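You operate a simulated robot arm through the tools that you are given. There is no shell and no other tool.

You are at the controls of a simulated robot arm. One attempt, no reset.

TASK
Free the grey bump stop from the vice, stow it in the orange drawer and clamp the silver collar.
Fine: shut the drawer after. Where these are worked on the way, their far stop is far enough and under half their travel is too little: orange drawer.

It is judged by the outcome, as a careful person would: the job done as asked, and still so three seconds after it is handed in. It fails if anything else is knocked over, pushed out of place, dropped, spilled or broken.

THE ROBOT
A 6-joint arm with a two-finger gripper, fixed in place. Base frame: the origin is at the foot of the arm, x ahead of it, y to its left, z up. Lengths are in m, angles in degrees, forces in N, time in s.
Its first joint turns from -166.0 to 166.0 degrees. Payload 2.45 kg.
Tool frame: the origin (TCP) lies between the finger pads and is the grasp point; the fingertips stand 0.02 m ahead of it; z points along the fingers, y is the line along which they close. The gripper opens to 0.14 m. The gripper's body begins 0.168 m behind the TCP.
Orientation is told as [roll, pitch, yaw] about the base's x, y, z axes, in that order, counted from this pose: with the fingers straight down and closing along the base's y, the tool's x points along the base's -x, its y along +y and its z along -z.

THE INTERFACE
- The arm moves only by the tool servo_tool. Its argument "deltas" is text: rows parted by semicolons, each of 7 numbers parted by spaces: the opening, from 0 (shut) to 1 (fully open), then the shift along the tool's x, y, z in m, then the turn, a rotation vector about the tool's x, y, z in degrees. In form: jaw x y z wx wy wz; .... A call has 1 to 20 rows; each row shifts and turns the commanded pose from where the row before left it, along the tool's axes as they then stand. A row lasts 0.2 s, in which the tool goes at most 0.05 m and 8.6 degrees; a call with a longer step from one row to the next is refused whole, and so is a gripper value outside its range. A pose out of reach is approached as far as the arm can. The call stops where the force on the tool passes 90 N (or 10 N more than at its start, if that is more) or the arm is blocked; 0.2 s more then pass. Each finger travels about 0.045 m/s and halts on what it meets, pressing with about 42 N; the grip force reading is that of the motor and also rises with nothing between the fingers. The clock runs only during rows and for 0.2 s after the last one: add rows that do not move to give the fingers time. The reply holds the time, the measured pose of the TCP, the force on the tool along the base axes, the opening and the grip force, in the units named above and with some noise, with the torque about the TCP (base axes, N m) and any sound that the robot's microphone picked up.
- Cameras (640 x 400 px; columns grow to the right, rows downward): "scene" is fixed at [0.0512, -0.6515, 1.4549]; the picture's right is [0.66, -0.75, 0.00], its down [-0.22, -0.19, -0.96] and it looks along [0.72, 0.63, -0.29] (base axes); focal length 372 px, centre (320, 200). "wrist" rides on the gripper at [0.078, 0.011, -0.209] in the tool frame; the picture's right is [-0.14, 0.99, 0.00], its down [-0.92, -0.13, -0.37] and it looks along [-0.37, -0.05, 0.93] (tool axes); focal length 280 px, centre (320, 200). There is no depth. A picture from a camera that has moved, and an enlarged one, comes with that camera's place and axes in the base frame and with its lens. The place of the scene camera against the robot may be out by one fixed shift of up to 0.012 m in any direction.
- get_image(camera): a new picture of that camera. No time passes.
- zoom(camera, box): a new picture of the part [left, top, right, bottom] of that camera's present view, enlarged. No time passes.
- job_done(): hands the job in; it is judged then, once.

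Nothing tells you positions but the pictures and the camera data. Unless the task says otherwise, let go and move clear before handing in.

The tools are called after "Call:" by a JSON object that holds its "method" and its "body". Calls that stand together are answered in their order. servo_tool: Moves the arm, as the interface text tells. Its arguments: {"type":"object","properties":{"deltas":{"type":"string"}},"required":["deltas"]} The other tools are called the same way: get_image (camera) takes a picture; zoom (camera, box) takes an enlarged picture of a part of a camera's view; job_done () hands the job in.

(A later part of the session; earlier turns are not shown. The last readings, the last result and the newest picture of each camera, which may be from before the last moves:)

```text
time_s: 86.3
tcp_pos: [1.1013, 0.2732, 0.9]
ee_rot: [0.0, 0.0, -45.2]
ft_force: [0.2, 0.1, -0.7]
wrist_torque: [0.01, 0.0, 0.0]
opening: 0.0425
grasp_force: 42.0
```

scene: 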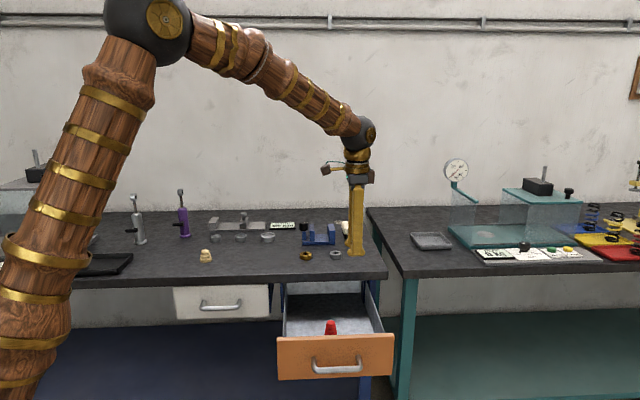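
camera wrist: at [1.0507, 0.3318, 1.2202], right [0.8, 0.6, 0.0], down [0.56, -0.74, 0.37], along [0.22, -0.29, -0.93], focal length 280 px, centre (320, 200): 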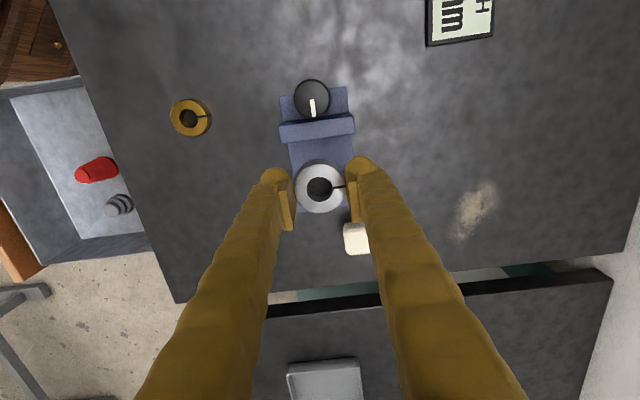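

Call:
{"method": "servo_tool", "body": {"deltas": "0.15 0 0 0.001 0 0 0; 0.15 0 0 0.001 0 0 0; 0.15 0 0 0 0 0 0"}}

```text
time_s: 87.1
tcp_pos: [1.0996, 0.273, 0.8971]
ee_rot: [0.0, -0.1, -45.2]
ft_force: [0.0, -1.0, -1.0]
wrist_torque: [-0.01, 0.01, 0.01]
opening: 0.0422
grasp_force: 41.9
```

Call:
{"method": "servo_tool", "body": {"deltas": "0.15 0 0 0.001 0 0 0; 0.15 0 0 0.001 0 0 0; 0.15 0 0 0 0 0 0"}}

Call:
{"method": "zoom", "body": {"camera": "scene", "box": [290, 205, 365, 265]}}

```text
time_s: 87.9
tcp_pos: [1.1015, 0.2733, 0.8975]
ee_rot: [0.2, -0.2, -45.1]
ft_force: [-5.3, -1.4, 21.5]
wrist_torque: [-0.05, 0.27, 0.01]
opening: 0.0422
grasp_force: 42.1
```

```text
6.67 times, centred on (328, 235) of scene
camera zoom: at [0.0512, -0.6515, 1.4549], right [0.66, -0.75, 0.0], down [-0.22, -0.19, -0.96], along [0.72, 0.63, -0.29], focal length 2480 px, centre (270, -33)
```

zoom: 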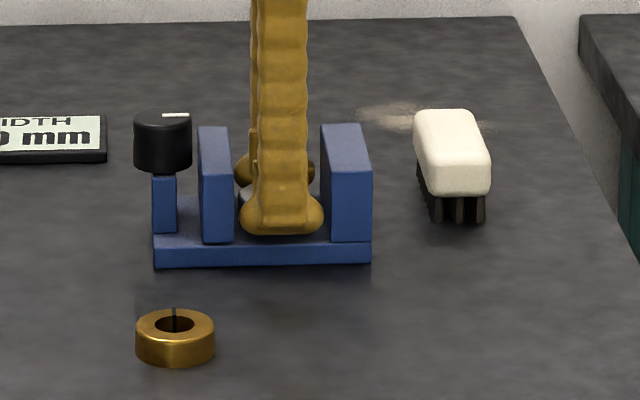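

The collar is resting on the vice base. I'll let go, rise, and look.

Call:
{"method": "servo_tool", "body": {"deltas": "0.15 0 0 -0.0004 0 0 0; 0.5 0 0 0 0 0 0; 0.5 0 0 0 0 0 0; 0.5 0 0 0 0 0 0; 0.5 0 0 0 0 0 0; 0.5 0 0 -0.01 0 0 0; 0.5 0 0 -0.02 0 0 0; 0.5 0 0 -0.03 0 0 0; 0.5 0 0 -0.04 0 0 0; 0.5 0 0 -0.03 0 0 0; 0.5 0 0 0 0 0 0; 0.5 0 0 0 0 0 0"}}

Call:
{"method": "zoom", "body": {"camera": "wrist", "box": [250, 70, 400, 240]}}

Call:
{"method": "zoom", "body": {"camera": "scene", "box": [290, 205, 365, 265]}}

```text
time_s: 90.5
tcp_pos: [1.1026, 0.2692, 1.0248]
ee_rot: [0.1, -0.1, -45.1]
ft_force: [1.3, 0.1, -0.4]
wrist_torque: [-0.01, 0.01, -0.01]
opening: 0.0701
grasp_force: 0.1
```

```text
2.35 times, centred on (325, 155) of wrist
camera zoom: at [1.0543, 0.3322, 1.2331], right [0.8, 0.6, 0.0], down [0.56, -0.74, 0.37], along [0.22, -0.29, -0.93], focal length 660 px, centre (308, 306)
```

zoom: 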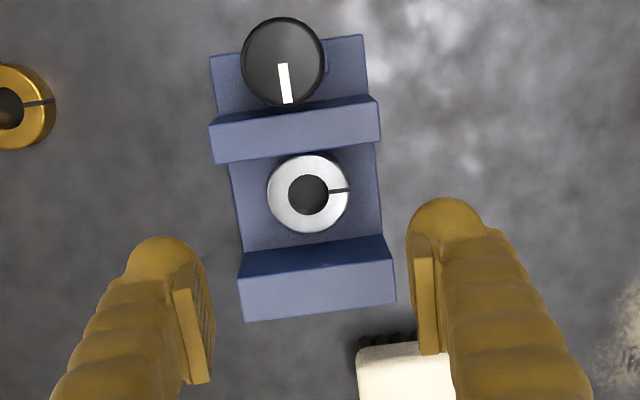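

```text
6.67 times, centred on (328, 235) of scene
camera zoom: at [0.0512, -0.6515, 1.4549], right [0.66, -0.75, 0.0], down [-0.22, -0.19, -0.96], along [0.72, 0.63, -0.29], focal length 2480 px, centre (270, -33)
```

zoom: 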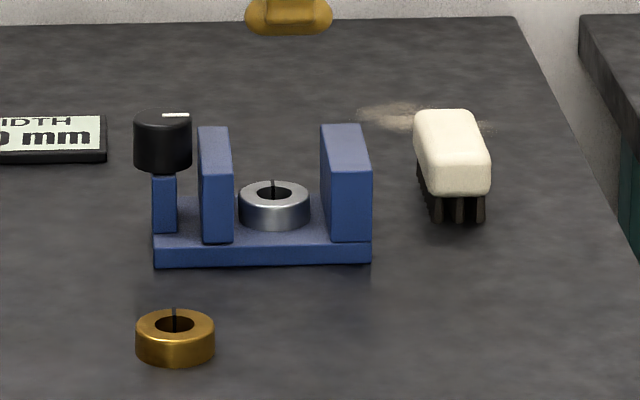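

The collar sits between the open jaws. Now I'll go over the knob with the tool turned so I have a full clockwise stroke available.

Call:
{"method": "servo_tool", "body": {"deltas": "0.5 0.0363 0.0003 0 0 0 0; 0.5 0.0363 0.0002 0 0 0 0; 0.5 0 0 0 0 0 -8; 0.5 0 0 0 0 0 -8; 0.5 0 0 0 0 0 -8; 0.5 0 0 0 0 0 -8; 0.5 0 0 0 0 0 -8; 0.5 0 0 0 0 0 -8; 0.5 0 0 0 0 0 -7; 0.5 0 0 0.03 0 0 0; 0.5 0 0 0.025 0 0 0; 0.5 0 0 0 0 0 0; 0.5 0 0 0 0 0 0"}}

Call:
{"method": "get_image", "body": {"camera": "wrist"}}

Call:
{"method": "zoom", "body": {"camera": "wrist", "box": [260, 130, 380, 250]}}

```text
time_s: 93.3
tcp_pos: [1.0511, 0.3225, 0.9706]
ee_rot: [0.0, -0.3, 9.9]
ft_force: [0.7, 0.0, -0.5]
wrist_torque: [-0.03, 0.02, 0.01]
opening: 0.0701
grasp_force: 0.0
```

```text
taken
camera wrist: at [0.9707, 0.3196, 1.1774], right [-0.04, 1.0, 0.0], down [0.93, 0.03, 0.37], along [0.37, 0.01, -0.93], focal length 280 px, centre (320, 200)
```

wrist: 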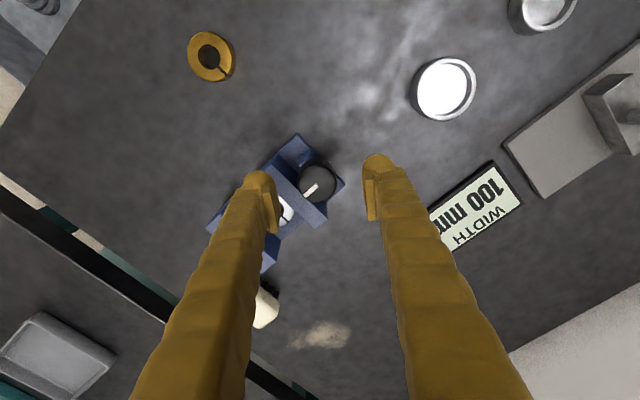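

```text
3.33 times, centred on (320, 190) of wrist
camera zoom: at [0.9707, 0.3196, 1.1774], right [-0.04, 1.0, 0.0], down [0.93, 0.03, 0.37], along [0.37, 0.01, -0.93], focal length 935 px, centre (320, 233)
```

zoom: 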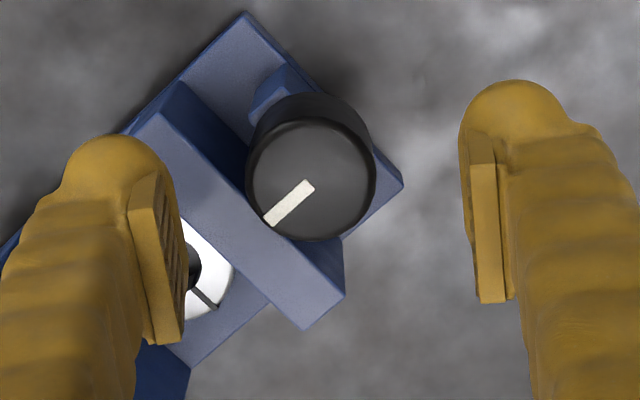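

The knob is about 2.5 mm off the tool axis. I'll correct, lower, and grip it.

Call:
{"method": "servo_tool", "body": {"deltas": "0.5 -0.001 -0.0022 0.01 0 0 0; 0.5 0 0 0.01 0 0 0; 0.5 0 0 0.0055 0 0 0; 0.5 0 0 0 0 0 0; 0.1 0 0 0 0 0 0; 0.1 0 0 0 0 0 0; 0.1 0 0 0 0 0 0; 0.1 0 0 0 0 0 0; 0.1 0 0 0 0 0 0"}}

Call:
{"method": "zoom", "body": {"camera": "scene", "box": [270, 180, 370, 265]}}

Call:
{"method": "zoom", "body": {"camera": "wrist", "box": [260, 130, 380, 250]}}

```text
time_s: 95.3
tcp_pos: [1.0532, 0.3224, 0.945]
ee_rot: [0.1, -0.1, 9.9]
ft_force: [1.1, -16.5, -1.7]
wrist_torque: [-0.15, -0.01, -0.06]
opening: 0.0343
grasp_force: 44.5
```

```text
4.71 times, centred on (320, 222) of scene
camera zoom: at [0.0512, -0.6515, 1.4549], right [0.66, -0.75, 0.0], down [-0.22, -0.19, -0.96], along [0.72, 0.63, -0.29], focal length 1750 px, centre (320, 94)
```

zoom: 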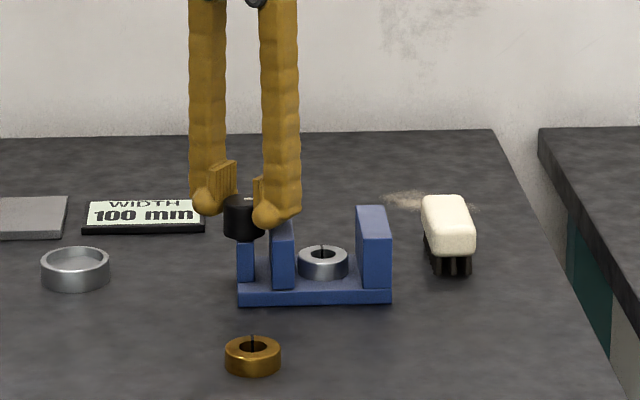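

```text
3.33 times, centred on (320, 190) of wrist
camera zoom: at [0.973, 0.3176, 1.1522], right [-0.04, 1.0, 0.0], down [0.93, 0.03, 0.37], along [0.37, 0.01, -0.93], focal length 935 px, centre (320, 233)
```

zoom: 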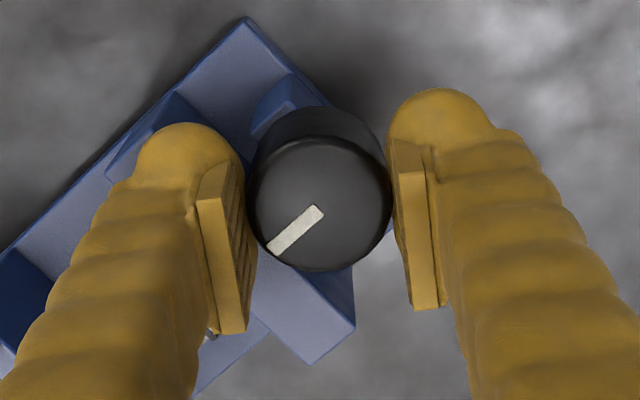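

The knob is gripped. I'll turn clockwise about 50° and check the jaw.

Call:
{"method": "servo_tool", "body": {"deltas": "0.1 0 -0.0003 0 0 0 3; 0.1 0 0 0 0 0 5; 0.1 0 0 0 0 0 5; 0.1 0 0 0 0 0 5; 0.1 0 0 0 0 0 5; 0.1 0 0 0 0 0 5; 0.1 0 0 0 0 0 5; 0.1 0 0 0 0 0 5; 0.1 0 0 0 0 0 5; 0.1 0 0 0 0 0 5; 0.1 0 0 0 0 0 0"}}

Call:
{"method": "zoom", "body": {"camera": "scene", "box": [270, 180, 370, 265]}}

```text
time_s: 97.7
tcp_pos: [1.052, 0.3213, 0.9451]
ee_rot: [0.2, -0.1, -38.1]
ft_force: [-2.8, -54.0, -7.1]
wrist_torque: [-0.51, -0.17, 0.09]
opening: 0.0347
grasp_force: 44.6
```

```text
4.71 times, centred on (320, 222) of scene
camera zoom: at [0.0512, -0.6515, 1.4549], right [0.66, -0.75, 0.0], down [-0.22, -0.19, -0.96], along [0.72, 0.63, -0.29], focal length 1750 px, centre (320, 94)
```

zoom: 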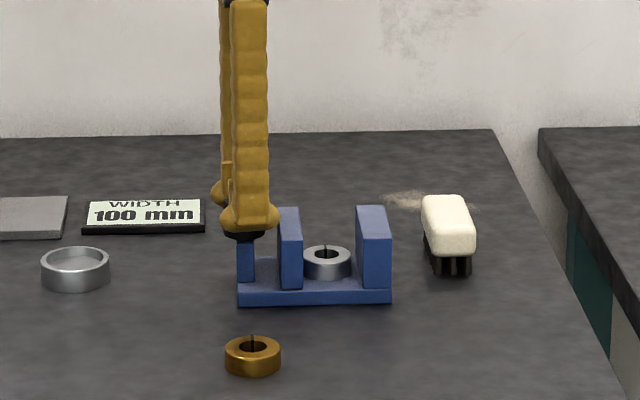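

The jaw has just reached the collar and begun nudging it over. I'll trim the side load and keep turning in smaller steps, watching the torque.

Call:
{"method": "servo_tool", "body": {"deltas": "0.1 -0.0006 -0.0007 0 0 0 0; 0.1 0 0 0 0 0 4; 0.1 0 0 0 0 0 4; 0.1 0 0 0 0 0 4; 0.1 0 0 0 0 0 4; 0.1 0 0 0 0 0 0"}}

Call:
{"method": "zoom", "body": {"camera": "scene", "box": [270, 180, 370, 265]}}

Call:
{"method": "get_image", "body": {"camera": "wrist"}}

```text
time_s: 99.1
tcp_pos: [1.0523, 0.3204, 0.9441]
ee_rot: [0.1, 0.0, -54.1]
ft_force: [-13.4, -43.0, -10.5]
wrist_torque: [-0.42, 0.07, 0.02]
opening: 0.0348
grasp_force: 45.3
```

```text
4.71 times, centred on (320, 222) of scene
camera zoom: at [0.0512, -0.6515, 1.4549], right [0.66, -0.75, 0.0], down [-0.22, -0.19, -0.96], along [0.72, 0.63, -0.29], focal length 1750 px, centre (320, 94)
```

zoom: 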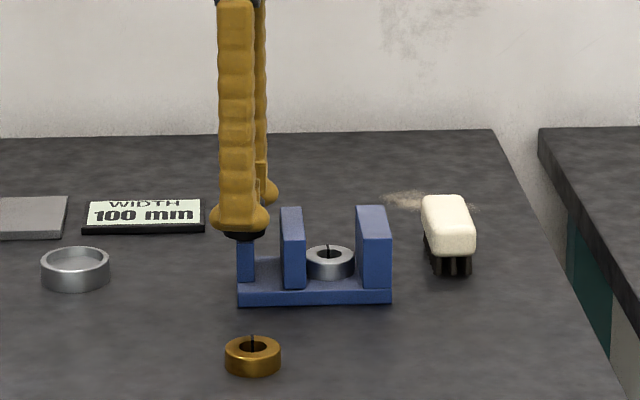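

```text
taken
camera wrist: at [1.0138, 0.3895, 1.1525], right [0.88, 0.47, 0.0], down [0.44, -0.82, 0.37], along [0.17, -0.32, -0.93], focal length 280 px, centre (320, 200)
```

wrist: 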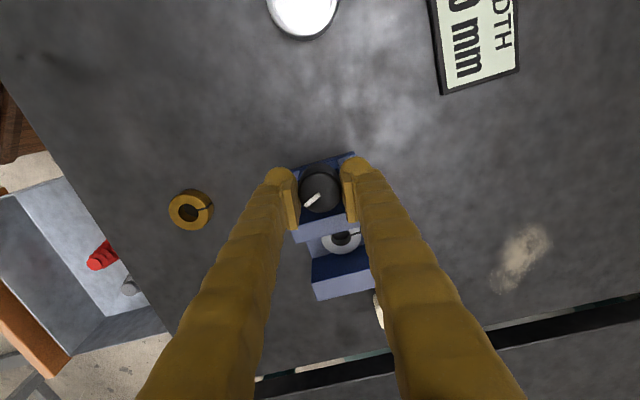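

Call:
{"method": "servo_tool", "body": {"deltas": "0.1 -0.0005 -0.0007 0 0 0 0; 0.1 0 0 0 0 0 4; 0.1 0 0 0 0 0 4; 0.1 0 0 0 0 0 4; 0.1 0 0 0 0 0 0"}}

Call:
{"method": "zoom", "body": {"camera": "scene", "box": [290, 205, 365, 265]}}

```text
time_s: 100.3
tcp_pos: [1.051, 0.32, 0.9449]
ee_rot: [0.2, 0.1, -66.1]
ft_force: [-23.2, -15.1, -21.2]
wrist_torque: [-0.05, 0.22, -0.01]
opening: 0.0346
grasp_force: 45.0
```

```text
6.67 times, centred on (328, 235) of scene
camera zoom: at [0.0512, -0.6515, 1.4549], right [0.66, -0.75, 0.0], down [-0.22, -0.19, -0.96], along [0.72, 0.63, -0.29], focal length 2480 px, centre (270, -33)
```

zoom: 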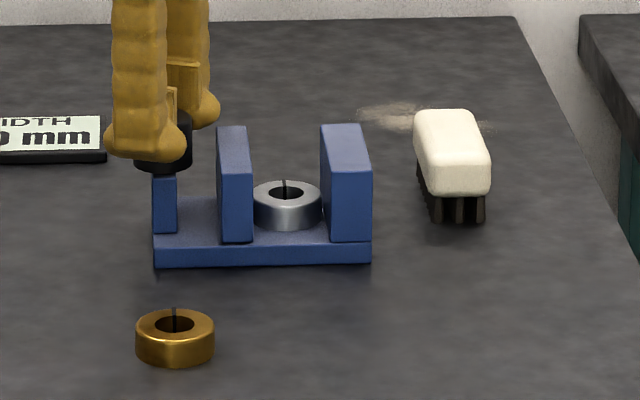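

The collar is nearly against the fixed jaw. I'll continue in small steps until the torque rises.

Call:
{"method": "servo_tool", "body": {"deltas": "0.1 0 0 0 0 0 3; 0.1 0 0 0 0 0 3; 0.1 0 0 0 0 0 0"}}

```text
time_s: 101.1
tcp_pos: [1.0519, 0.3199, 0.944]
ee_rot: [0.1, 0.0, -72.1]
ft_force: [-35.4, -1.1, -21.7]
wrist_torque: [0.04, 0.28, -0.03]
opening: 0.0347
grasp_force: 45.4
```

Call:
{"method": "servo_tool", "body": {"deltas": "0.1 0 0 0 0 0 3; 0.1 0 0 0 0 0 3; 0.1 0 0 0 0 0 0"}}

Call:
{"method": "zoom", "body": {"camera": "scene", "box": [290, 205, 365, 265]}}

Call:
{"method": "get_image", "body": {"camera": "wrist"}}

```text
time_s: 101.9
tcp_pos: [1.051, 0.319, 0.9447]
ee_rot: [0.0, 0.1, -78.1]
ft_force: [-46.4, 5.9, -16.1]
wrist_torque: [0.09, 0.3, 0.01]
opening: 0.0347
grasp_force: 45.3
```

```text
6.67 times, centred on (328, 235) of scene
camera zoom: at [0.0512, -0.6515, 1.4549], right [0.66, -0.75, 0.0], down [-0.22, -0.19, -0.96], along [0.72, 0.63, -0.29], focal length 2480 px, centre (270, -33)
```

zoom: 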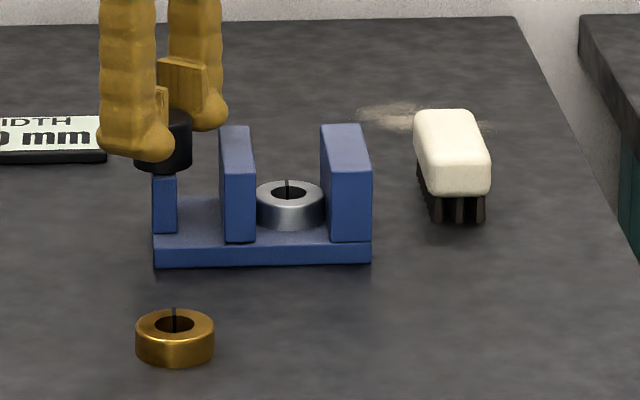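

```text
taken
camera wrist: at [1.0452, 0.3984, 1.1529], right [1.0, 0.07, 0.0], down [0.06, -0.93, 0.37], along [0.03, -0.37, -0.93], focal length 280 px, centre (320, 200)
```

wrist: 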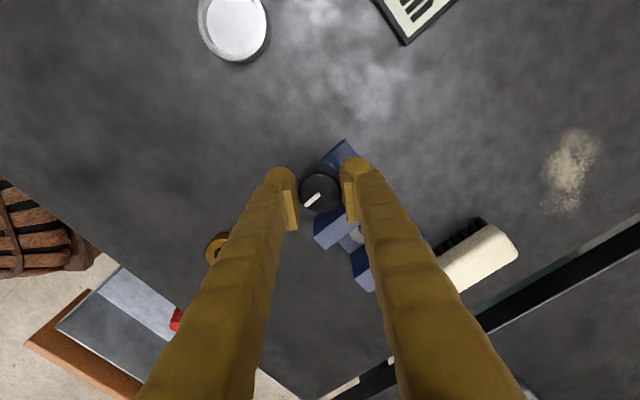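

Still turning freely, and the jaw is close to where it held the stop. I'll trim the side load and continue in small steps.

Call:
{"method": "servo_tool", "body": {"deltas": "0.1 0 -0.0008 0 0 0 0; 0.1 0 0 0 0 0 3; 0.1 0 0 0 0 0 0"}}

Call:
{"method": "zoom", "body": {"camera": "scene", "box": [305, 215, 350, 255]}}

```text
time_s: 102.7
tcp_pos: [1.0509, 0.3198, 0.9453]
ee_rot: [0.3, 0.1, -81.1]
ft_force: [-23.8, 12.3, -11.9]
wrist_torque: [0.2, 0.19, 0.03]
opening: 0.0344
grasp_force: 45.3
```

```text
10.00 times, centred on (328, 235) of scene
camera zoom: at [0.0512, -0.6515, 1.4549], right [0.66, -0.75, 0.0], down [-0.22, -0.19, -0.96], along [0.72, 0.63, -0.29], focal length 3720 px, centre (245, -150)
```

zoom: 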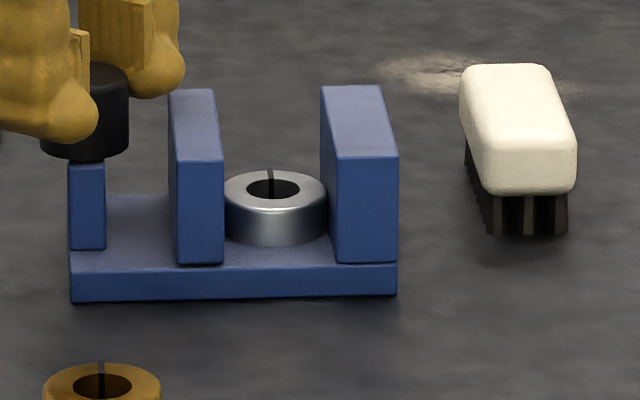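

Call:
{"method": "servo_tool", "body": {"deltas": "0.1 0 -0.0003 0 0 0 3; 0.1 0 0 0 0 0 2; 0.1 0 0 0 0 0 0"}}

Call:
{"method": "zoom", "body": {"camera": "scene", "box": [305, 215, 350, 255]}}

```text
time_s: 103.5
tcp_pos: [1.0509, 0.3202, 0.9453]
ee_rot: [0.2, 0.1, -86.1]
ft_force: [-10.6, 12.5, -5.3]
wrist_torque: [0.1, 0.09, 0.18]
opening: 0.0343
grasp_force: 45.0
```

```text
10.00 times, centred on (328, 235) of scene
camera zoom: at [0.0512, -0.6515, 1.4549], right [0.66, -0.75, 0.0], down [-0.22, -0.19, -0.96], along [0.72, 0.63, -0.29], focal length 3720 px, centre (245, -150)
```

zoom: 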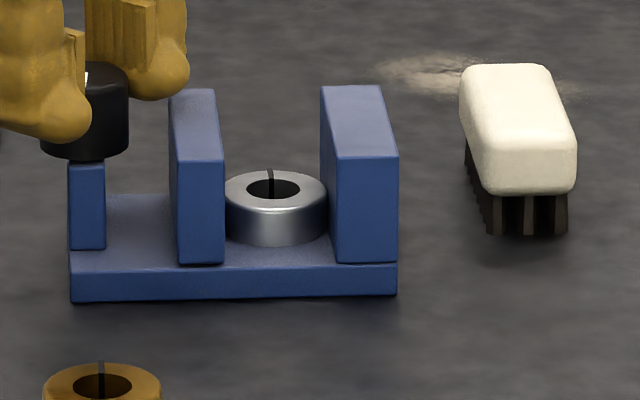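

The torque is starting to rise and the jaw has stopped against the collar. I'll tighten a little more.

Call:
{"method": "servo_tool", "body": {"deltas": "0.1 0 0 0 0 0 3; 0.1 0 0 0 0 0 3; 0.1 0 0 0 0 0 0"}}

```text
time_s: 104.3
tcp_pos: [1.0512, 0.3181, 0.9443]
ee_rot: [0.2, -0.1, -92.0]
ft_force: [-5.7, -3.3, -1.4]
wrist_torque: [-0.15, 0.1, 0.36]
opening: 0.0342
grasp_force: 45.0
```

Call:
{"method": "servo_tool", "body": {"deltas": "0.1 0 0 0 0 0 4; 0.1 0 0 0 0 0 4; 0.1 0 0 0 0 0 0"}}

Call:
{"method": "zoom", "body": {"camera": "scene", "box": [305, 215, 350, 255]}}

Call:
{"method": "zoom", "body": {"camera": "wrist", "box": [260, 130, 420, 300]}}

```text
time_s: 105.1
tcp_pos: [1.0512, 0.3188, 0.9446]
ee_rot: [0.1, 0.1, -100.2]
ft_force: [-3.6, -3.1, -1.7]
wrist_torque: [-0.03, 0.06, 0.63]
opening: 0.0338
grasp_force: 44.3
```

```text
10.00 times, centred on (328, 235) of scene
camera zoom: at [0.0512, -0.6515, 1.4549], right [0.66, -0.75, 0.0], down [-0.22, -0.19, -0.96], along [0.72, 0.63, -0.29], focal length 3720 px, centre (245, -150)
```

zoom: 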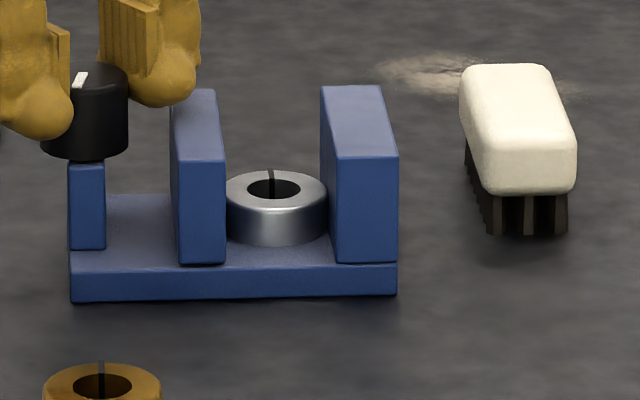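

```text
2.35 times, centred on (340, 215) of wrist
camera zoom: at [1.0746, 0.3939, 1.1531], right [0.95, -0.31, 0.0], down [-0.29, -0.88, 0.37], along [-0.11, -0.35, -0.93], focal length 660 px, centre (273, 165)
```

zoom: 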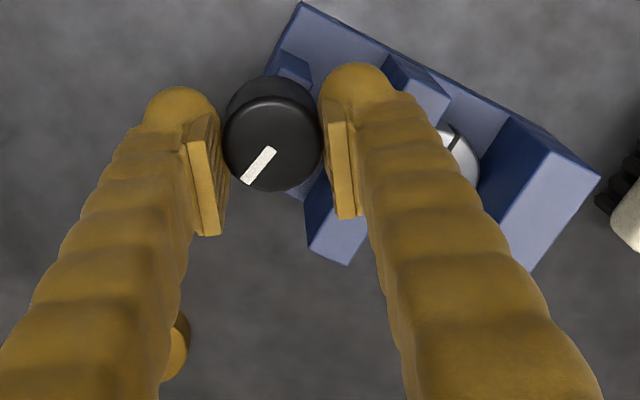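

The torque has climbed to 0.63 N·m, close to grip slip, so the collar is clamped firmly. I'll release gently, rise, and check that it holds.

Call:
{"method": "servo_tool", "body": {"deltas": "0.5 0 0 0 0 0 0; 0.5 0 0 0 0 0 0; 0.5 0 0 0 0 0 0; 0.5 0 0 -0.02 0 0 0; 0.5 0 0 -0.03 0 0 0; 0.5 0 0 -0.03 0 0 0; 0.5 0 0 0 0 0 0; 0.5 0 0 0 0 0 0"}}

Call:
{"method": "zoom", "body": {"camera": "scene", "box": [305, 215, 350, 255]}}

Call:
{"method": "zoom", "body": {"camera": "wrist", "box": [260, 100, 420, 270]}}

```text
time_s: 106.9
tcp_pos: [1.0513, 0.3186, 1.0246]
ee_rot: [0.1, 0.2, -100.1]
ft_force: [-0.4, 0.1, 0.3]
wrist_torque: [0.02, 0.03, 0.04]
opening: 0.07
grasp_force: 0.0
```

```text
10.00 times, centred on (328, 235) of scene
camera zoom: at [0.0512, -0.6515, 1.4549], right [0.66, -0.75, 0.0], down [-0.22, -0.19, -0.96], along [0.72, 0.63, -0.29], focal length 3720 px, centre (245, -150)
```

zoom: 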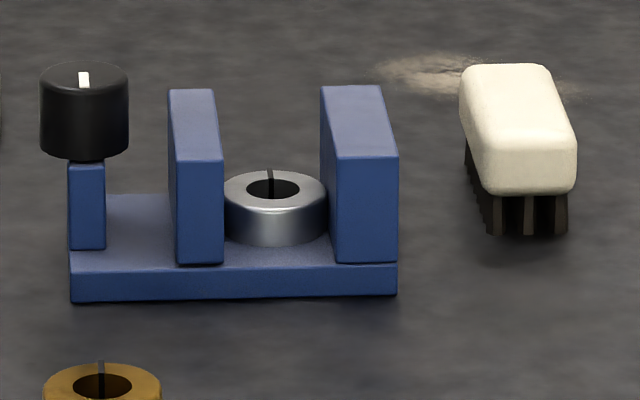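

```text
2.35 times, centred on (340, 185) of wrist
camera zoom: at [1.0752, 0.3928, 1.2331], right [0.95, -0.31, 0.0], down [-0.29, -0.88, 0.37], along [-0.11, -0.35, -0.93], focal length 660 px, centre (273, 235)
```

zoom: 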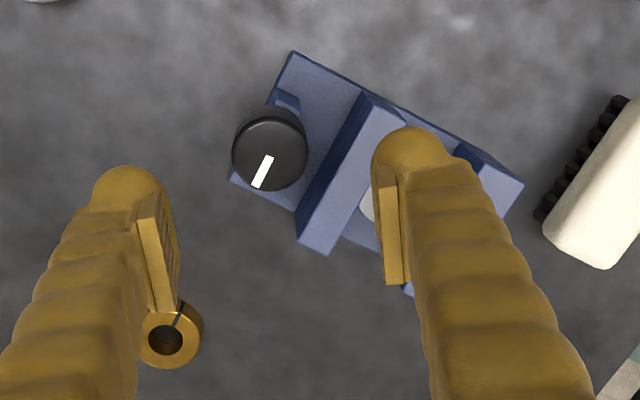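

On release the knob eased back a little, to about its original clamped angle. I'll look straight down at the jaws to see whether the collar is held on both sides.

Call:
{"method": "servo_tool", "body": {"deltas": "0.5 0 0 0 0 0 -8; 0.5 0 0 0 0 0 -8; 0.5 0 0 0 0 0 -8; 0.5 0 0 0 0 0 -8; 0.5 0 0 0 0 0 -8; 0.5 0 0 0 0 0 -8; 0.5 0 0 0 0 0 -7; 0.5 -0.04 0 0 0 0 0; 0.5 -0.04 0 0 0 0 0; 0.5 -0.02 0 0 0 0 0; 0.5 0 0 0 0 0 0; 0.5 0 0 0 0 0 0"}}

Call:
{"method": "zoom", "body": {"camera": "wrist", "box": [280, 40, 370, 160]}}

Call:
{"method": "zoom", "body": {"camera": "scene", "box": [310, 218, 342, 248]}}

```text
time_s: 109.5
tcp_pos: [1.1208, 0.2483, 1.027]
ee_rot: [0.1, -0.2, -45.1]
ft_force: [-0.5, -0.3, -0.1]
wrist_torque: [0.03, 0.0, -0.02]
opening: 0.0699
grasp_force: 0.1
```

```text
3.33 times, centred on (325, 100) of wrist
camera zoom: at [1.0723, 0.3106, 1.2339], right [0.8, 0.6, 0.0], down [0.56, -0.74, 0.37], along [0.22, -0.29, -0.93], focal length 935 px, centre (303, 533)
```

zoom: 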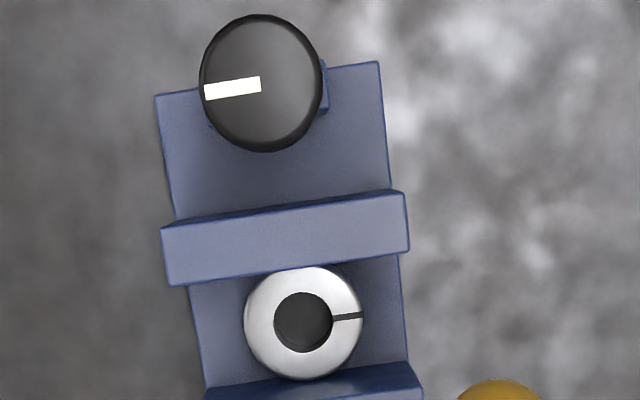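

```text
13.33 times, centred on (326, 233) of scene
camera zoom: at [0.0512, -0.6515, 1.4549], right [0.66, -0.75, 0.0], down [-0.22, -0.19, -0.96], along [0.72, 0.63, -0.29], focal length 4960 px, centre (240, -240)
```

zoom: 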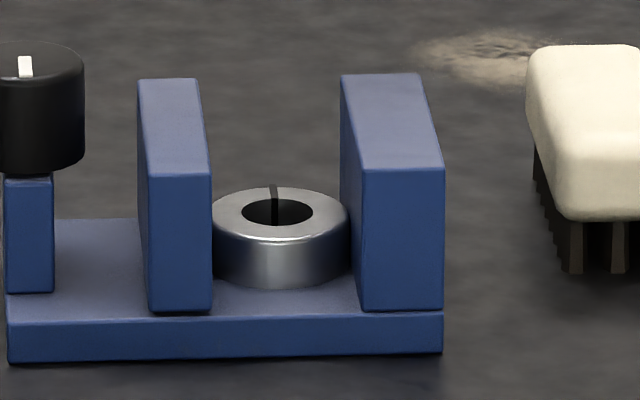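

Call:
{"method": "zoom", "body": {"camera": "scene", "box": [290, 205, 365, 265]}}

Call:
{"method": "servo_tool", "body": {"deltas": "0.5 0.05 0 0 0 0 0; 0.5 0.03 0 0 0 0 0; 0.5 0 0 0 0 0 0; 0.5 0 0 0 0 0 0"}}

Call:
{"method": "zoom", "body": {"camera": "wrist", "box": [280, 110, 380, 220]}}

```text
6.67 times, centred on (328, 235) of scene
camera zoom: at [0.0512, -0.6515, 1.4549], right [0.66, -0.75, 0.0], down [-0.22, -0.19, -0.96], along [0.72, 0.63, -0.29], focal length 2480 px, centre (270, -33)
```

zoom: 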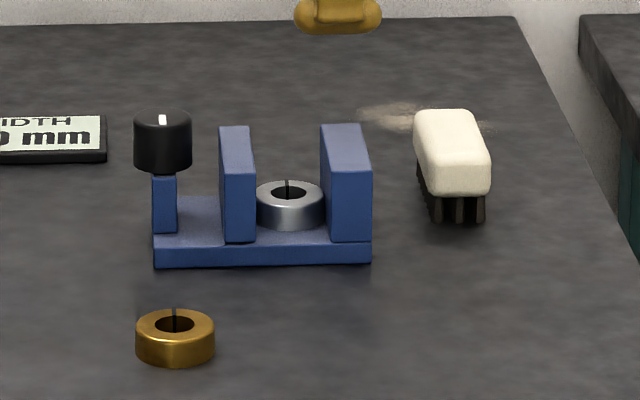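

```text
time_s: 110.5
tcp_pos: [1.0645, 0.3036, 1.0256]
ee_rot: [0.1, -0.1, -45.1]
ft_force: [0.0, 0.3, -1.0]
wrist_torque: [0.01, 0.0, -0.01]
opening: 0.0699
grasp_force: 0.0
```

```text
3.64 times, centred on (330, 165) of wrist
camera zoom: at [1.016, 0.3667, 1.2335], right [0.8, 0.6, 0.0], down [0.56, -0.74, 0.37], along [0.22, -0.29, -0.93], focal length 1020 px, centre (284, 327)
```

zoom: 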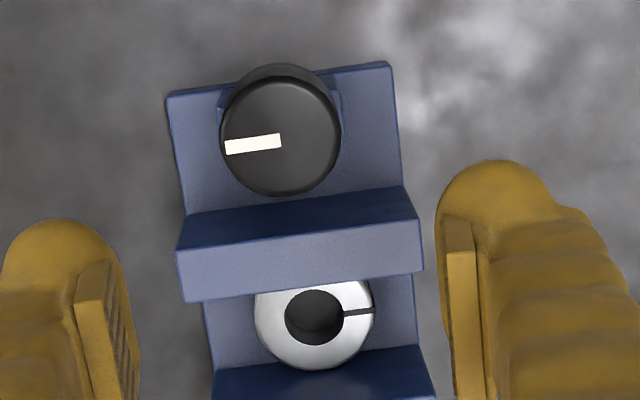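

The jaw sits about 1 mm wider than it did on the stop, which suggests the collar is blocking it. I'll view from directly above the fixed jaw to see if there's any gap.

Call:
{"method": "servo_tool", "body": {"deltas": "0.5 -0.04 0 0 0 0 0; 0.5 -0.04 0 0 0 0 0; 0.5 -0.04 0 0 0 0 0; 0.5 -0.035 0 0 0 0 0; 0.5 0 0 0 0 0 0; 0.5 0 0 0 0 0 0"}}

Call:
{"method": "zoom", "body": {"camera": "wrist", "box": [285, 20, 375, 120]}}

Call:
{"method": "zoom", "body": {"camera": "wrist", "box": [305, 55, 345, 100]}}

```text
time_s: 111.9
tcp_pos: [1.1746, 0.1954, 1.0269]
ee_rot: [0.1, 0.0, -45.2]
ft_force: [0.1, 0.0, -0.3]
wrist_torque: [-0.04, 0.0, -0.01]
opening: 0.07
grasp_force: 0.1
```

```text
4.00 times, centred on (330, 70) of wrist
camera zoom: at [1.1258, 0.2581, 1.2342], right [0.8, 0.6, 0.0], down [0.56, -0.74, 0.37], along [0.22, -0.29, -0.93], focal length 1122 px, centre (280, 720)
```

zoom: 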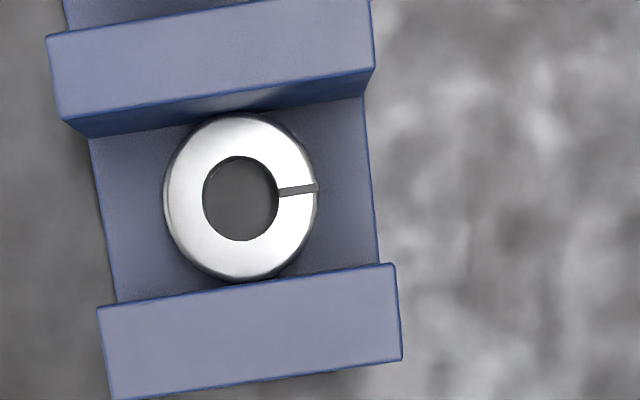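

```text
8.89 times, centred on (325, 78) of wrist
camera zoom: at [1.1258, 0.2581, 1.2342], right [0.8, 0.6, 0.0], down [0.56, -0.74, 0.37], along [0.22, -0.29, -0.93], focal length 2492 px, centre (276, 1289)
```

zoom: 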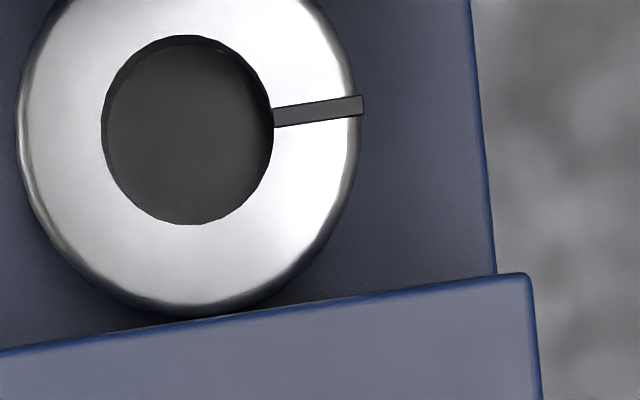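

Seen from directly above, the collar touches both jaws, so it is clamped. Now I'll return to the front of the open drawer and tilt the tool to take its handle again.

Call:
{"method": "servo_tool", "body": {"deltas": "0.4 0.0067 -0.0357 -0.0035 0 0 0; 0.4 0.0067 -0.0357 -0.0035 0 0 0; 0.4 0.0067 -0.0357 -0.0035 0 0 0; 0.4 0.0067 -0.0357 -0.0035 0 0 0; 0.4 0.0067 -0.0357 -0.0035 0 0 0; 0.4 0.0067 -0.0357 -0.0035 0 0 0; 0.4 0.0067 -0.0357 -0.0035 0 0 0; 0.4 0.0067 -0.0357 -0.0035 0 0 0; 0.4 0.0067 -0.0357 -0.0035 0 0 0; 0.4 0.0067 -0.0357 -0.0035 0 0 0; 0.4 0.0067 -0.0357 -0.0035 0 0 0; 0.4 0.0067 -0.0357 -0.0035 0 0 0; 0.4 0.0067 -0.0357 -0.0035 0 0 0; 0.4 0.0067 -0.0357 -0.0035 0 0 0; 0.4 0.0067 -0.0357 -0.0035 0 0 0; 0.4 0.0067 -0.0357 -0.0035 0 0 0; 0.4 0 0 0 0 0 0; 0.4 0 0 0 0 0 0"}}

Call:
{"method": "servo_tool", "body": {"deltas": "0.3 0 0 0 -8 0 0; 0.3 0 0 0 -8 0 0; 0.3 0 0 0 -8 0 0; 0.3 0 0 0 -8 0 0; 0.3 0 0 0 -8 0 0; 0.3 0 0 0 -8 0 0; 0.3 0 0 0 -7.6 0 0; 0.3 0 0 0 0 0 0; 0.3 0 0 0 0 0 0"}}

Call:
{"method": "get_image", "body": {"camera": "wrist"}}

Call:
{"method": "get_image", "body": {"camera": "scene"}}

```text
time_s: 115.7
tcp_pos: [0.6919, -0.1305, 1.0784]
ee_rot: [0.2, 0.1, -45.1]
ft_force: [-0.1, 0.0, -0.6]
wrist_torque: [-0.02, 0.0, 0.01]
opening: 0.056
grasp_force: 0.1
```

```text
time_s: 117.7
tcp_pos: [0.6937, -0.1317, 1.0788]
ee_rot: [55.8, -0.2, -45.1]
ft_force: [0.5, -0.6, 0.2]
wrist_torque: [0.03, -0.02, 0.02]
opening: 0.0421
grasp_force: 0.0
```

```text
taken
camera wrist: at [0.5198, -0.1945, 1.205], right [0.49, 0.3, 0.82], down [0.38, -0.92, 0.1], along [0.78, 0.26, -0.56], focal length 280 px, centre (320, 200)
```

wrist: 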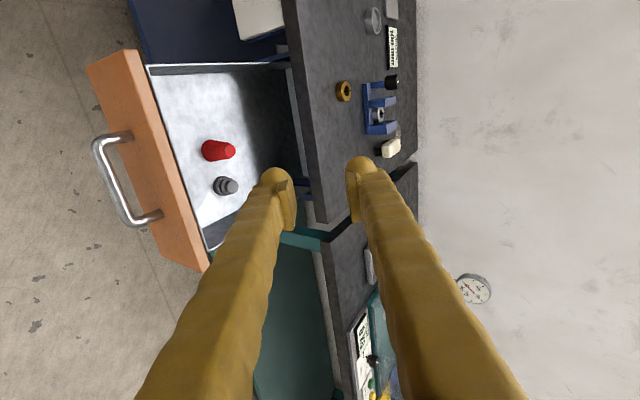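

```text
taken
```

scene: 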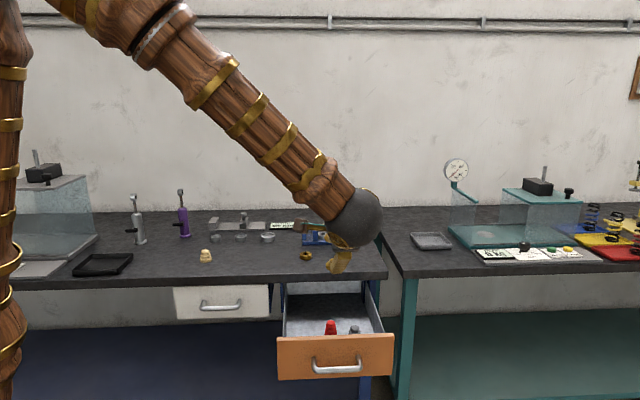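

Both stops are still upright. I'll come down in front of the handle and approach it.

Call:
{"method": "servo_tool", "body": {"deltas": "0.27 -0.001 -0.04 0 0 0 0; 0.27 -0.001 -0.041 0 0 0 0; 0.27 -0.001 -0.041 0 0 0 0; 0.27 -0.001 -0.041 0 0 0 0; 0.27 -0.001 -0.04 0 0 0 0; 0.27 0 -0.04 0 0 0 0; 0.27 0 -0.04 0 0 0 0; 0.27 0 0 0.035 0 0 0; 0.27 0 0 0.035 0 0 0; 0.27 0 0 0.03 0 0 0; 0.27 0 0 0 0 0 0; 0.27 0 0 0 0 0 0"}}

Call:
{"method": "get_image", "body": {"camera": "wrist"}}

```text
time_s: 120.3
tcp_pos: [0.6427, -0.1901, 0.791]
ee_rot: [55.7, -0.1, -45.1]
ft_force: [-0.4, -0.1, -0.6]
wrist_torque: [0.03, -0.03, -0.02]
opening: 0.0378
grasp_force: 0.0
```

```text
taken
camera wrist: at [0.4701, -0.252, 0.9162], right [0.49, 0.3, 0.82], down [0.38, -0.92, 0.1], along [0.78, 0.26, -0.56], focal length 280 px, centre (320, 200)
```

wrist: 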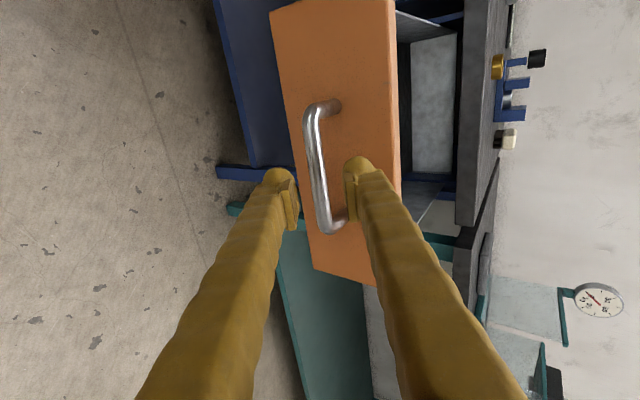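

Call:
{"method": "servo_tool", "body": {"deltas": "0.27 0 0 0.02 0 0 0; 0.27 0 -0.001 0.02 0 0 0; 0.27 0 0 0.01 0 0 0; 0.27 0 0 0 0 0 0; 0 0 0 0 0 0 0; 0 0 0 0 0 0 0; 0 0 0 0 0 0 0; 0 0 0 0 0 0 0"}}

Call:
{"method": "get_image", "body": {"camera": "wrist"}}

```text
time_s: 122.1
tcp_pos: [0.6726, -0.1605, 0.7605]
ee_rot: [55.8, 0.0, -45.0]
ft_force: [17.3, 16.1, 15.6]
wrist_torque: [-0.2, -0.29, 0.33]
opening: 0.0115
grasp_force: 38.7
```

```text
taken
camera wrist: at [0.4989, -0.2228, 0.886], right [0.49, 0.3, 0.82], down [0.38, -0.92, 0.1], along [0.78, 0.26, -0.56], focal length 280 px, centre (320, 200)
```

wrist: 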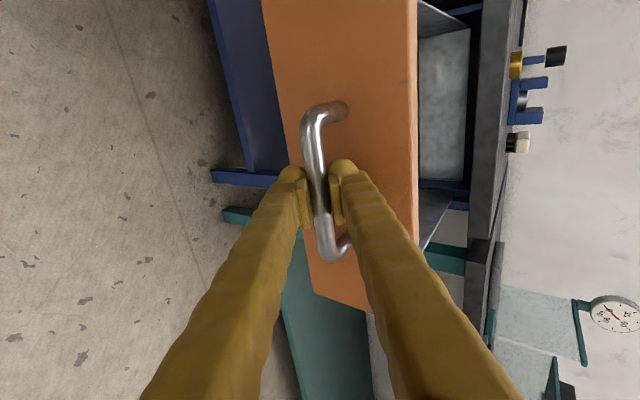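

The handle is gripped. I'll push the drawer in slowly with a gentle start so the stops stay standing.

Call:
{"method": "servo_tool", "body": {"deltas": "0 0 0.0017 0.0025 0 0 0; 0 0 0.0028 0.0041 0 0 0; 0 0 0.0039 0.0058 0 0 0; 0 0 0.005 0.0074 0 0 0; 0 0 0.0056 0.0083 0 0 0; 0 0 0.0056 0.0083 0 0 0; 0 0 0.0056 0.0083 0 0 0; 0 0 0.0056 0.0083 0 0 0; 0 0 0.0045 0.0066 0 0 0; 0 0 0.0028 0.0041 0 0 0; 0 0 0 0 0 0 0"}}

Call:
{"method": "zoom", "body": {"camera": "scene", "box": [245, 260, 405, 390]}}

```text
time_s: 124.5
tcp_pos: [0.7258, -0.1064, 0.7602]
ee_rot: [55.6, 0.0, -44.9]
ft_force: [-14.1, 13.9, 20.2]
wrist_torque: [-0.31, -0.31, 0.41]
opening: 0.0114
grasp_force: 38.3
```

```text
3.08 times, centred on (325, 325) of scene
camera zoom: at [0.0512, -0.6515, 1.4549], right [0.66, -0.75, 0.0], down [-0.22, -0.19, -0.96], along [0.72, 0.63, -0.29], focal length 1145 px, centre (305, -185)
```

zoom: 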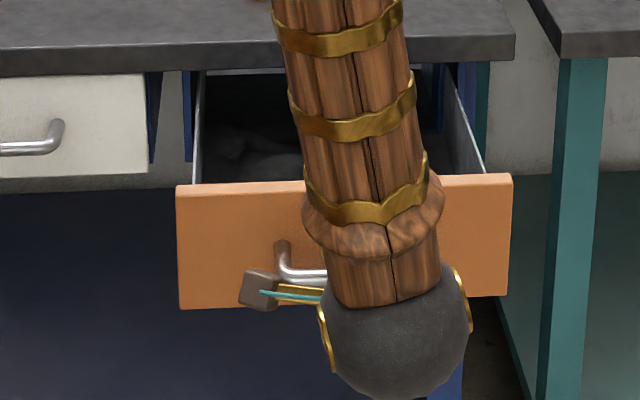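

Call:
{"method": "servo_tool", "body": {"deltas": "0 0.0003 0.0021 0.0021 0 0 0; 0 0 0.0037 0.0054 0 0 0; 0 0 0.005 0.0074 0 0 0; 0 0 0.0056 0.0083 0 0 0; 0 0 0.0056 0.0083 0 0 0; 0 0 0.0056 0.0083 0 0 0; 0 0 0.0056 0.0083 0 0 0; 0 0 0.0056 0.0083 0 0 0; 0 0 0.0056 0.0083 0 0 0; 0 0 0.0045 0.0066 0 0 0; 0 0 0.0028 0.0041 0 0 0; 0 0 0 0 0 0 0"}}

```text
time_s: 127.1
tcp_pos: [0.7914, -0.0422, 0.7608]
ee_rot: [55.6, 0.0, -45.1]
ft_force: [-9.1, 10.1, 3.7]
wrist_torque: [-0.31, -0.33, 0.32]
opening: 0.0115
grasp_force: 38.5
```

Call:
{"method": "servo_tool", "body": {"deltas": "0 0.0002 0.0018 0.0025 0 0 0; 0 0 0.0034 0.005 0 0 0; 0 0 0.005 0.0074 0 0 0; 0 0 0.0056 0.0083 0 0 0; 0 0 0.0056 0.0083 0 0 0; 0 0 0.0056 0.0083 0 0 0; 0 0 0.0056 0.0083 0 0 0; 0 0 0.0056 0.0083 0 0 0; 0 0 0.0056 0.0083 0 0 0; 0 0 0.0045 0.0066 0 0 0; 0 0 0.0028 0.0041 0 0 0; 0 0 0 0 0 0 0"}}

Call:
{"method": "zoom", "body": {"camera": "scene", "box": [245, 240, 405, 370]}}

```text
time_s: 129.7
tcp_pos: [0.8556, 0.0218, 0.7598]
ee_rot: [55.8, -0.1, -45.1]
ft_force: [-3.8, 4.3, 33.4]
wrist_torque: [-0.32, -0.39, 0.35]
opening: 0.0117
grasp_force: 37.9
```

```text
3.08 times, centred on (325, 305) of scene
camera zoom: at [0.0512, -0.6515, 1.4549], right [0.66, -0.75, 0.0], down [-0.22, -0.19, -0.96], along [0.72, 0.63, -0.29], focal length 1145 px, centre (305, -123)
```

zoom: 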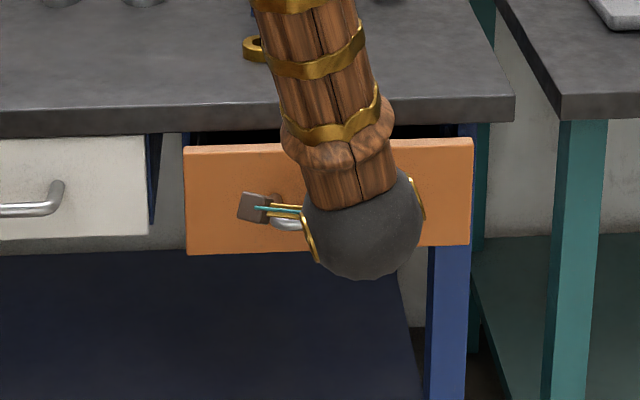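

About 38 mm remain. I'll slow down for the last stretch.

Call:
{"method": "servo_tool", "body": {"deltas": "0 0 0.0017 0.0014 0 0 0; 0 0 0.0028 0.0041 0 0 0; 0 0 0.0028 0.0041 0 0 0; 0 0 0.0028 0.0041 0 0 0; 0 0 0.0028 0.0041 0 0 0; 0 0 0.0022 0.0033 0 0 0; 0 0 0.0022 0.0033 0 0 0; 0 0 0 0 0 0 0"}}

```text
time_s: 131.5
tcp_pos: [0.8771, 0.0441, 0.7603]
ee_rot: [55.7, 0.0, -45.0]
ft_force: [7.4, -8.3, -10.2]
wrist_torque: [-0.41, -0.39, 0.23]
opening: 0.0114
grasp_force: 38.3
```

Call:
{"method": "servo_tool", "body": {"deltas": "0 0 0.0014 0.0021 0 0 0; 0 0 0.0014 0.0021 0 0 0; 0 0 0.0008 0.0012 0 0 0; 0 0 0 0 0 0 0"}}

Call:
{"method": "zoom", "body": {"camera": "scene", "box": [245, 240, 405, 370]}}

```text
time_s: 132.5
tcp_pos: [0.8802, 0.048, 0.7614]
ee_rot: [55.7, 0.0, -45.1]
ft_force: [14.6, -16.7, -15.0]
wrist_torque: [-0.38, -0.37, 0.29]
opening: 0.0116
grasp_force: 38.8
```

```text
3.08 times, centred on (325, 305) of scene
camera zoom: at [0.0512, -0.6515, 1.4549], right [0.66, -0.75, 0.0], down [-0.22, -0.19, -0.96], along [0.72, 0.63, -0.29], focal length 1145 px, centre (305, -123)
```

zoom: 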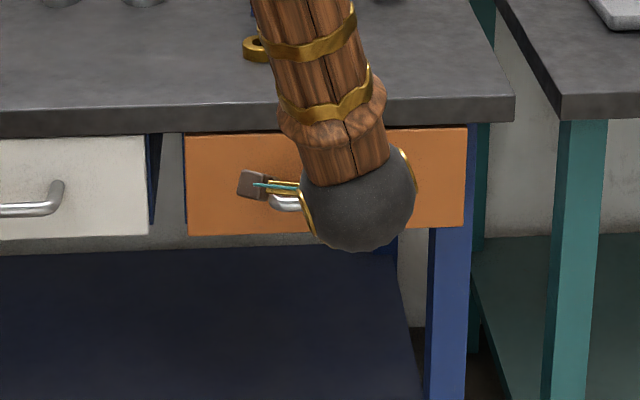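

Call:
{"method": "servo_tool", "body": {"deltas": "0 -0.0003 0.0011 0.0017 0 0 0; 0 0 0.0011 0.0017 0 0 0; 0 0 0 0 0 0 0"}}

```text
time_s: 133.3
tcp_pos: [0.8842, 0.0513, 0.7607]
ee_rot: [55.8, 0.0, -45.2]
ft_force: [8.6, -10.8, -16.7]
wrist_torque: [-0.34, -0.31, 0.37]
opening: 0.0114
grasp_force: 38.2
```

Call:
{"method": "servo_tool", "body": {"deltas": "0 0 0.0011 0.0017 0 0 0; 0 0 0 0 0 0 0"}}

Call:
{"method": "zoom", "body": {"camera": "scene", "box": [245, 240, 405, 370]}}

```text
time_s: 133.9
tcp_pos: [0.8851, 0.0522, 0.7603]
ee_rot: [55.6, 0.0, -45.1]
ft_force: [10.0, -12.4, -14.4]
wrist_torque: [-0.36, -0.36, 0.32]
opening: 0.0115
grasp_force: 38.3
```

```text
3.08 times, centred on (325, 305) of scene
camera zoom: at [0.0512, -0.6515, 1.4549], right [0.66, -0.75, 0.0], down [-0.22, -0.19, -0.96], along [0.72, 0.63, -0.29], focal length 1145 px, centre (305, -123)
```

zoom: 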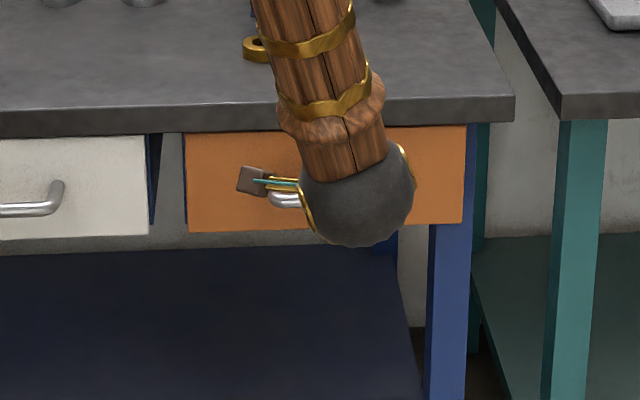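

The drawer front now matches its original closed position in the scene view. I'll press slightly further to confirm the stop.

Call:
{"method": "servo_tool", "body": {"deltas": "0 0 0.0008 0.0013 0 0 0; 0 0 0.0006 0.0008 0 0 0; 0 0 0 0 0 0 0"}}

Call:
{"method": "zoom", "body": {"camera": "scene", "box": [270, 270, 390, 330]}}

```text
time_s: 134.7
tcp_pos: [0.8857, 0.0537, 0.7585]
ee_rot: [55.6, 0.0, -45.1]
ft_force: [-32.5, -38.7, -8.1]
wrist_torque: [-0.42, -0.25, 0.42]
opening: 0.0112
grasp_force: 38.5
```

```text
5.33 times, centred on (330, 300) of scene
camera zoom: at [0.0512, -0.6515, 1.4549], right [0.66, -0.75, 0.0], down [-0.22, -0.19, -0.96], along [0.72, 0.63, -0.29], focal length 1984 px, centre (267, -333)
```

zoom: 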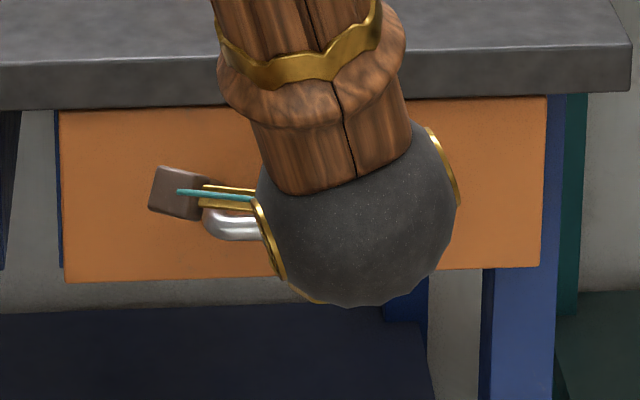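

The drawer is firmly at its closed stop. I'll relieve the push, open the fingers, and back away along the tool axis.

Call:
{"method": "servo_tool", "body": {"deltas": "0 0 -0.0004 -0.0006 0 0 0; 0.27 0 0 0 0 0 0; 0.27 0 0 0 0 0 0; 0.27 0 0 0 0 0 0; 0.27 0 0 -0.01 0 0 0; 0.27 0 0 -0.02 0 0 0; 0.27 0 0 -0.03 0 0 0; 0.27 0 0 -0.04 0 0 0; 0.27 0 0 -0.04 0 0 0; 0.27 0 0 -0.04 0 0 0; 0.27 0 0.03 -0.02 0 0 0; 0.27 0 0.04 0 0 0 0; 0.27 0 0.04 0 0 0 0; 0.27 0 0.04 0 0 0 0; 0.27 0 0 0 0 0 0"}}

Call:
{"method": "get_image", "body": {"camera": "scene"}}

Call:
{"method": "get_image", "body": {"camera": "wrist"}}

```text
time_s: 137.9
tcp_pos: [0.8294, -0.0045, 0.9967]
ee_rot: [55.6, -0.1, -45.0]
ft_force: [-0.9, 1.1, -0.1]
wrist_torque: [0.05, 0.01, -0.02]
opening: 0.0376
grasp_force: 0.1
```

```text
taken
```

scene: 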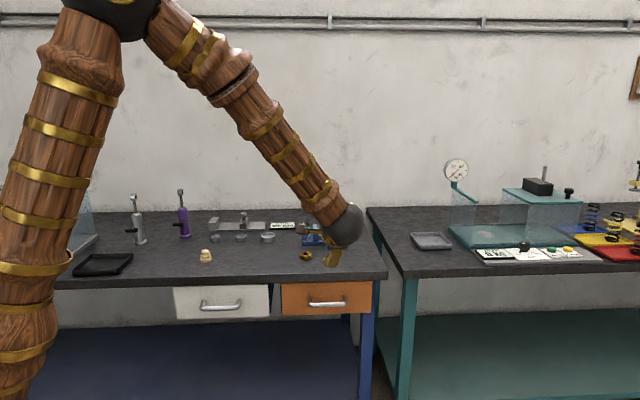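

```text
taken
camera wrist: at [0.6561, -0.066, 1.123], right [0.49, 0.3, 0.82], down [0.38, -0.92, 0.1], along [0.78, 0.26, -0.56], focal length 280 px, centre (320, 200)
```

wrist: 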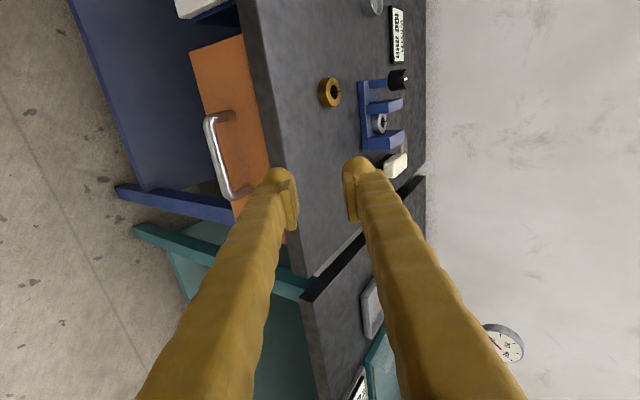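

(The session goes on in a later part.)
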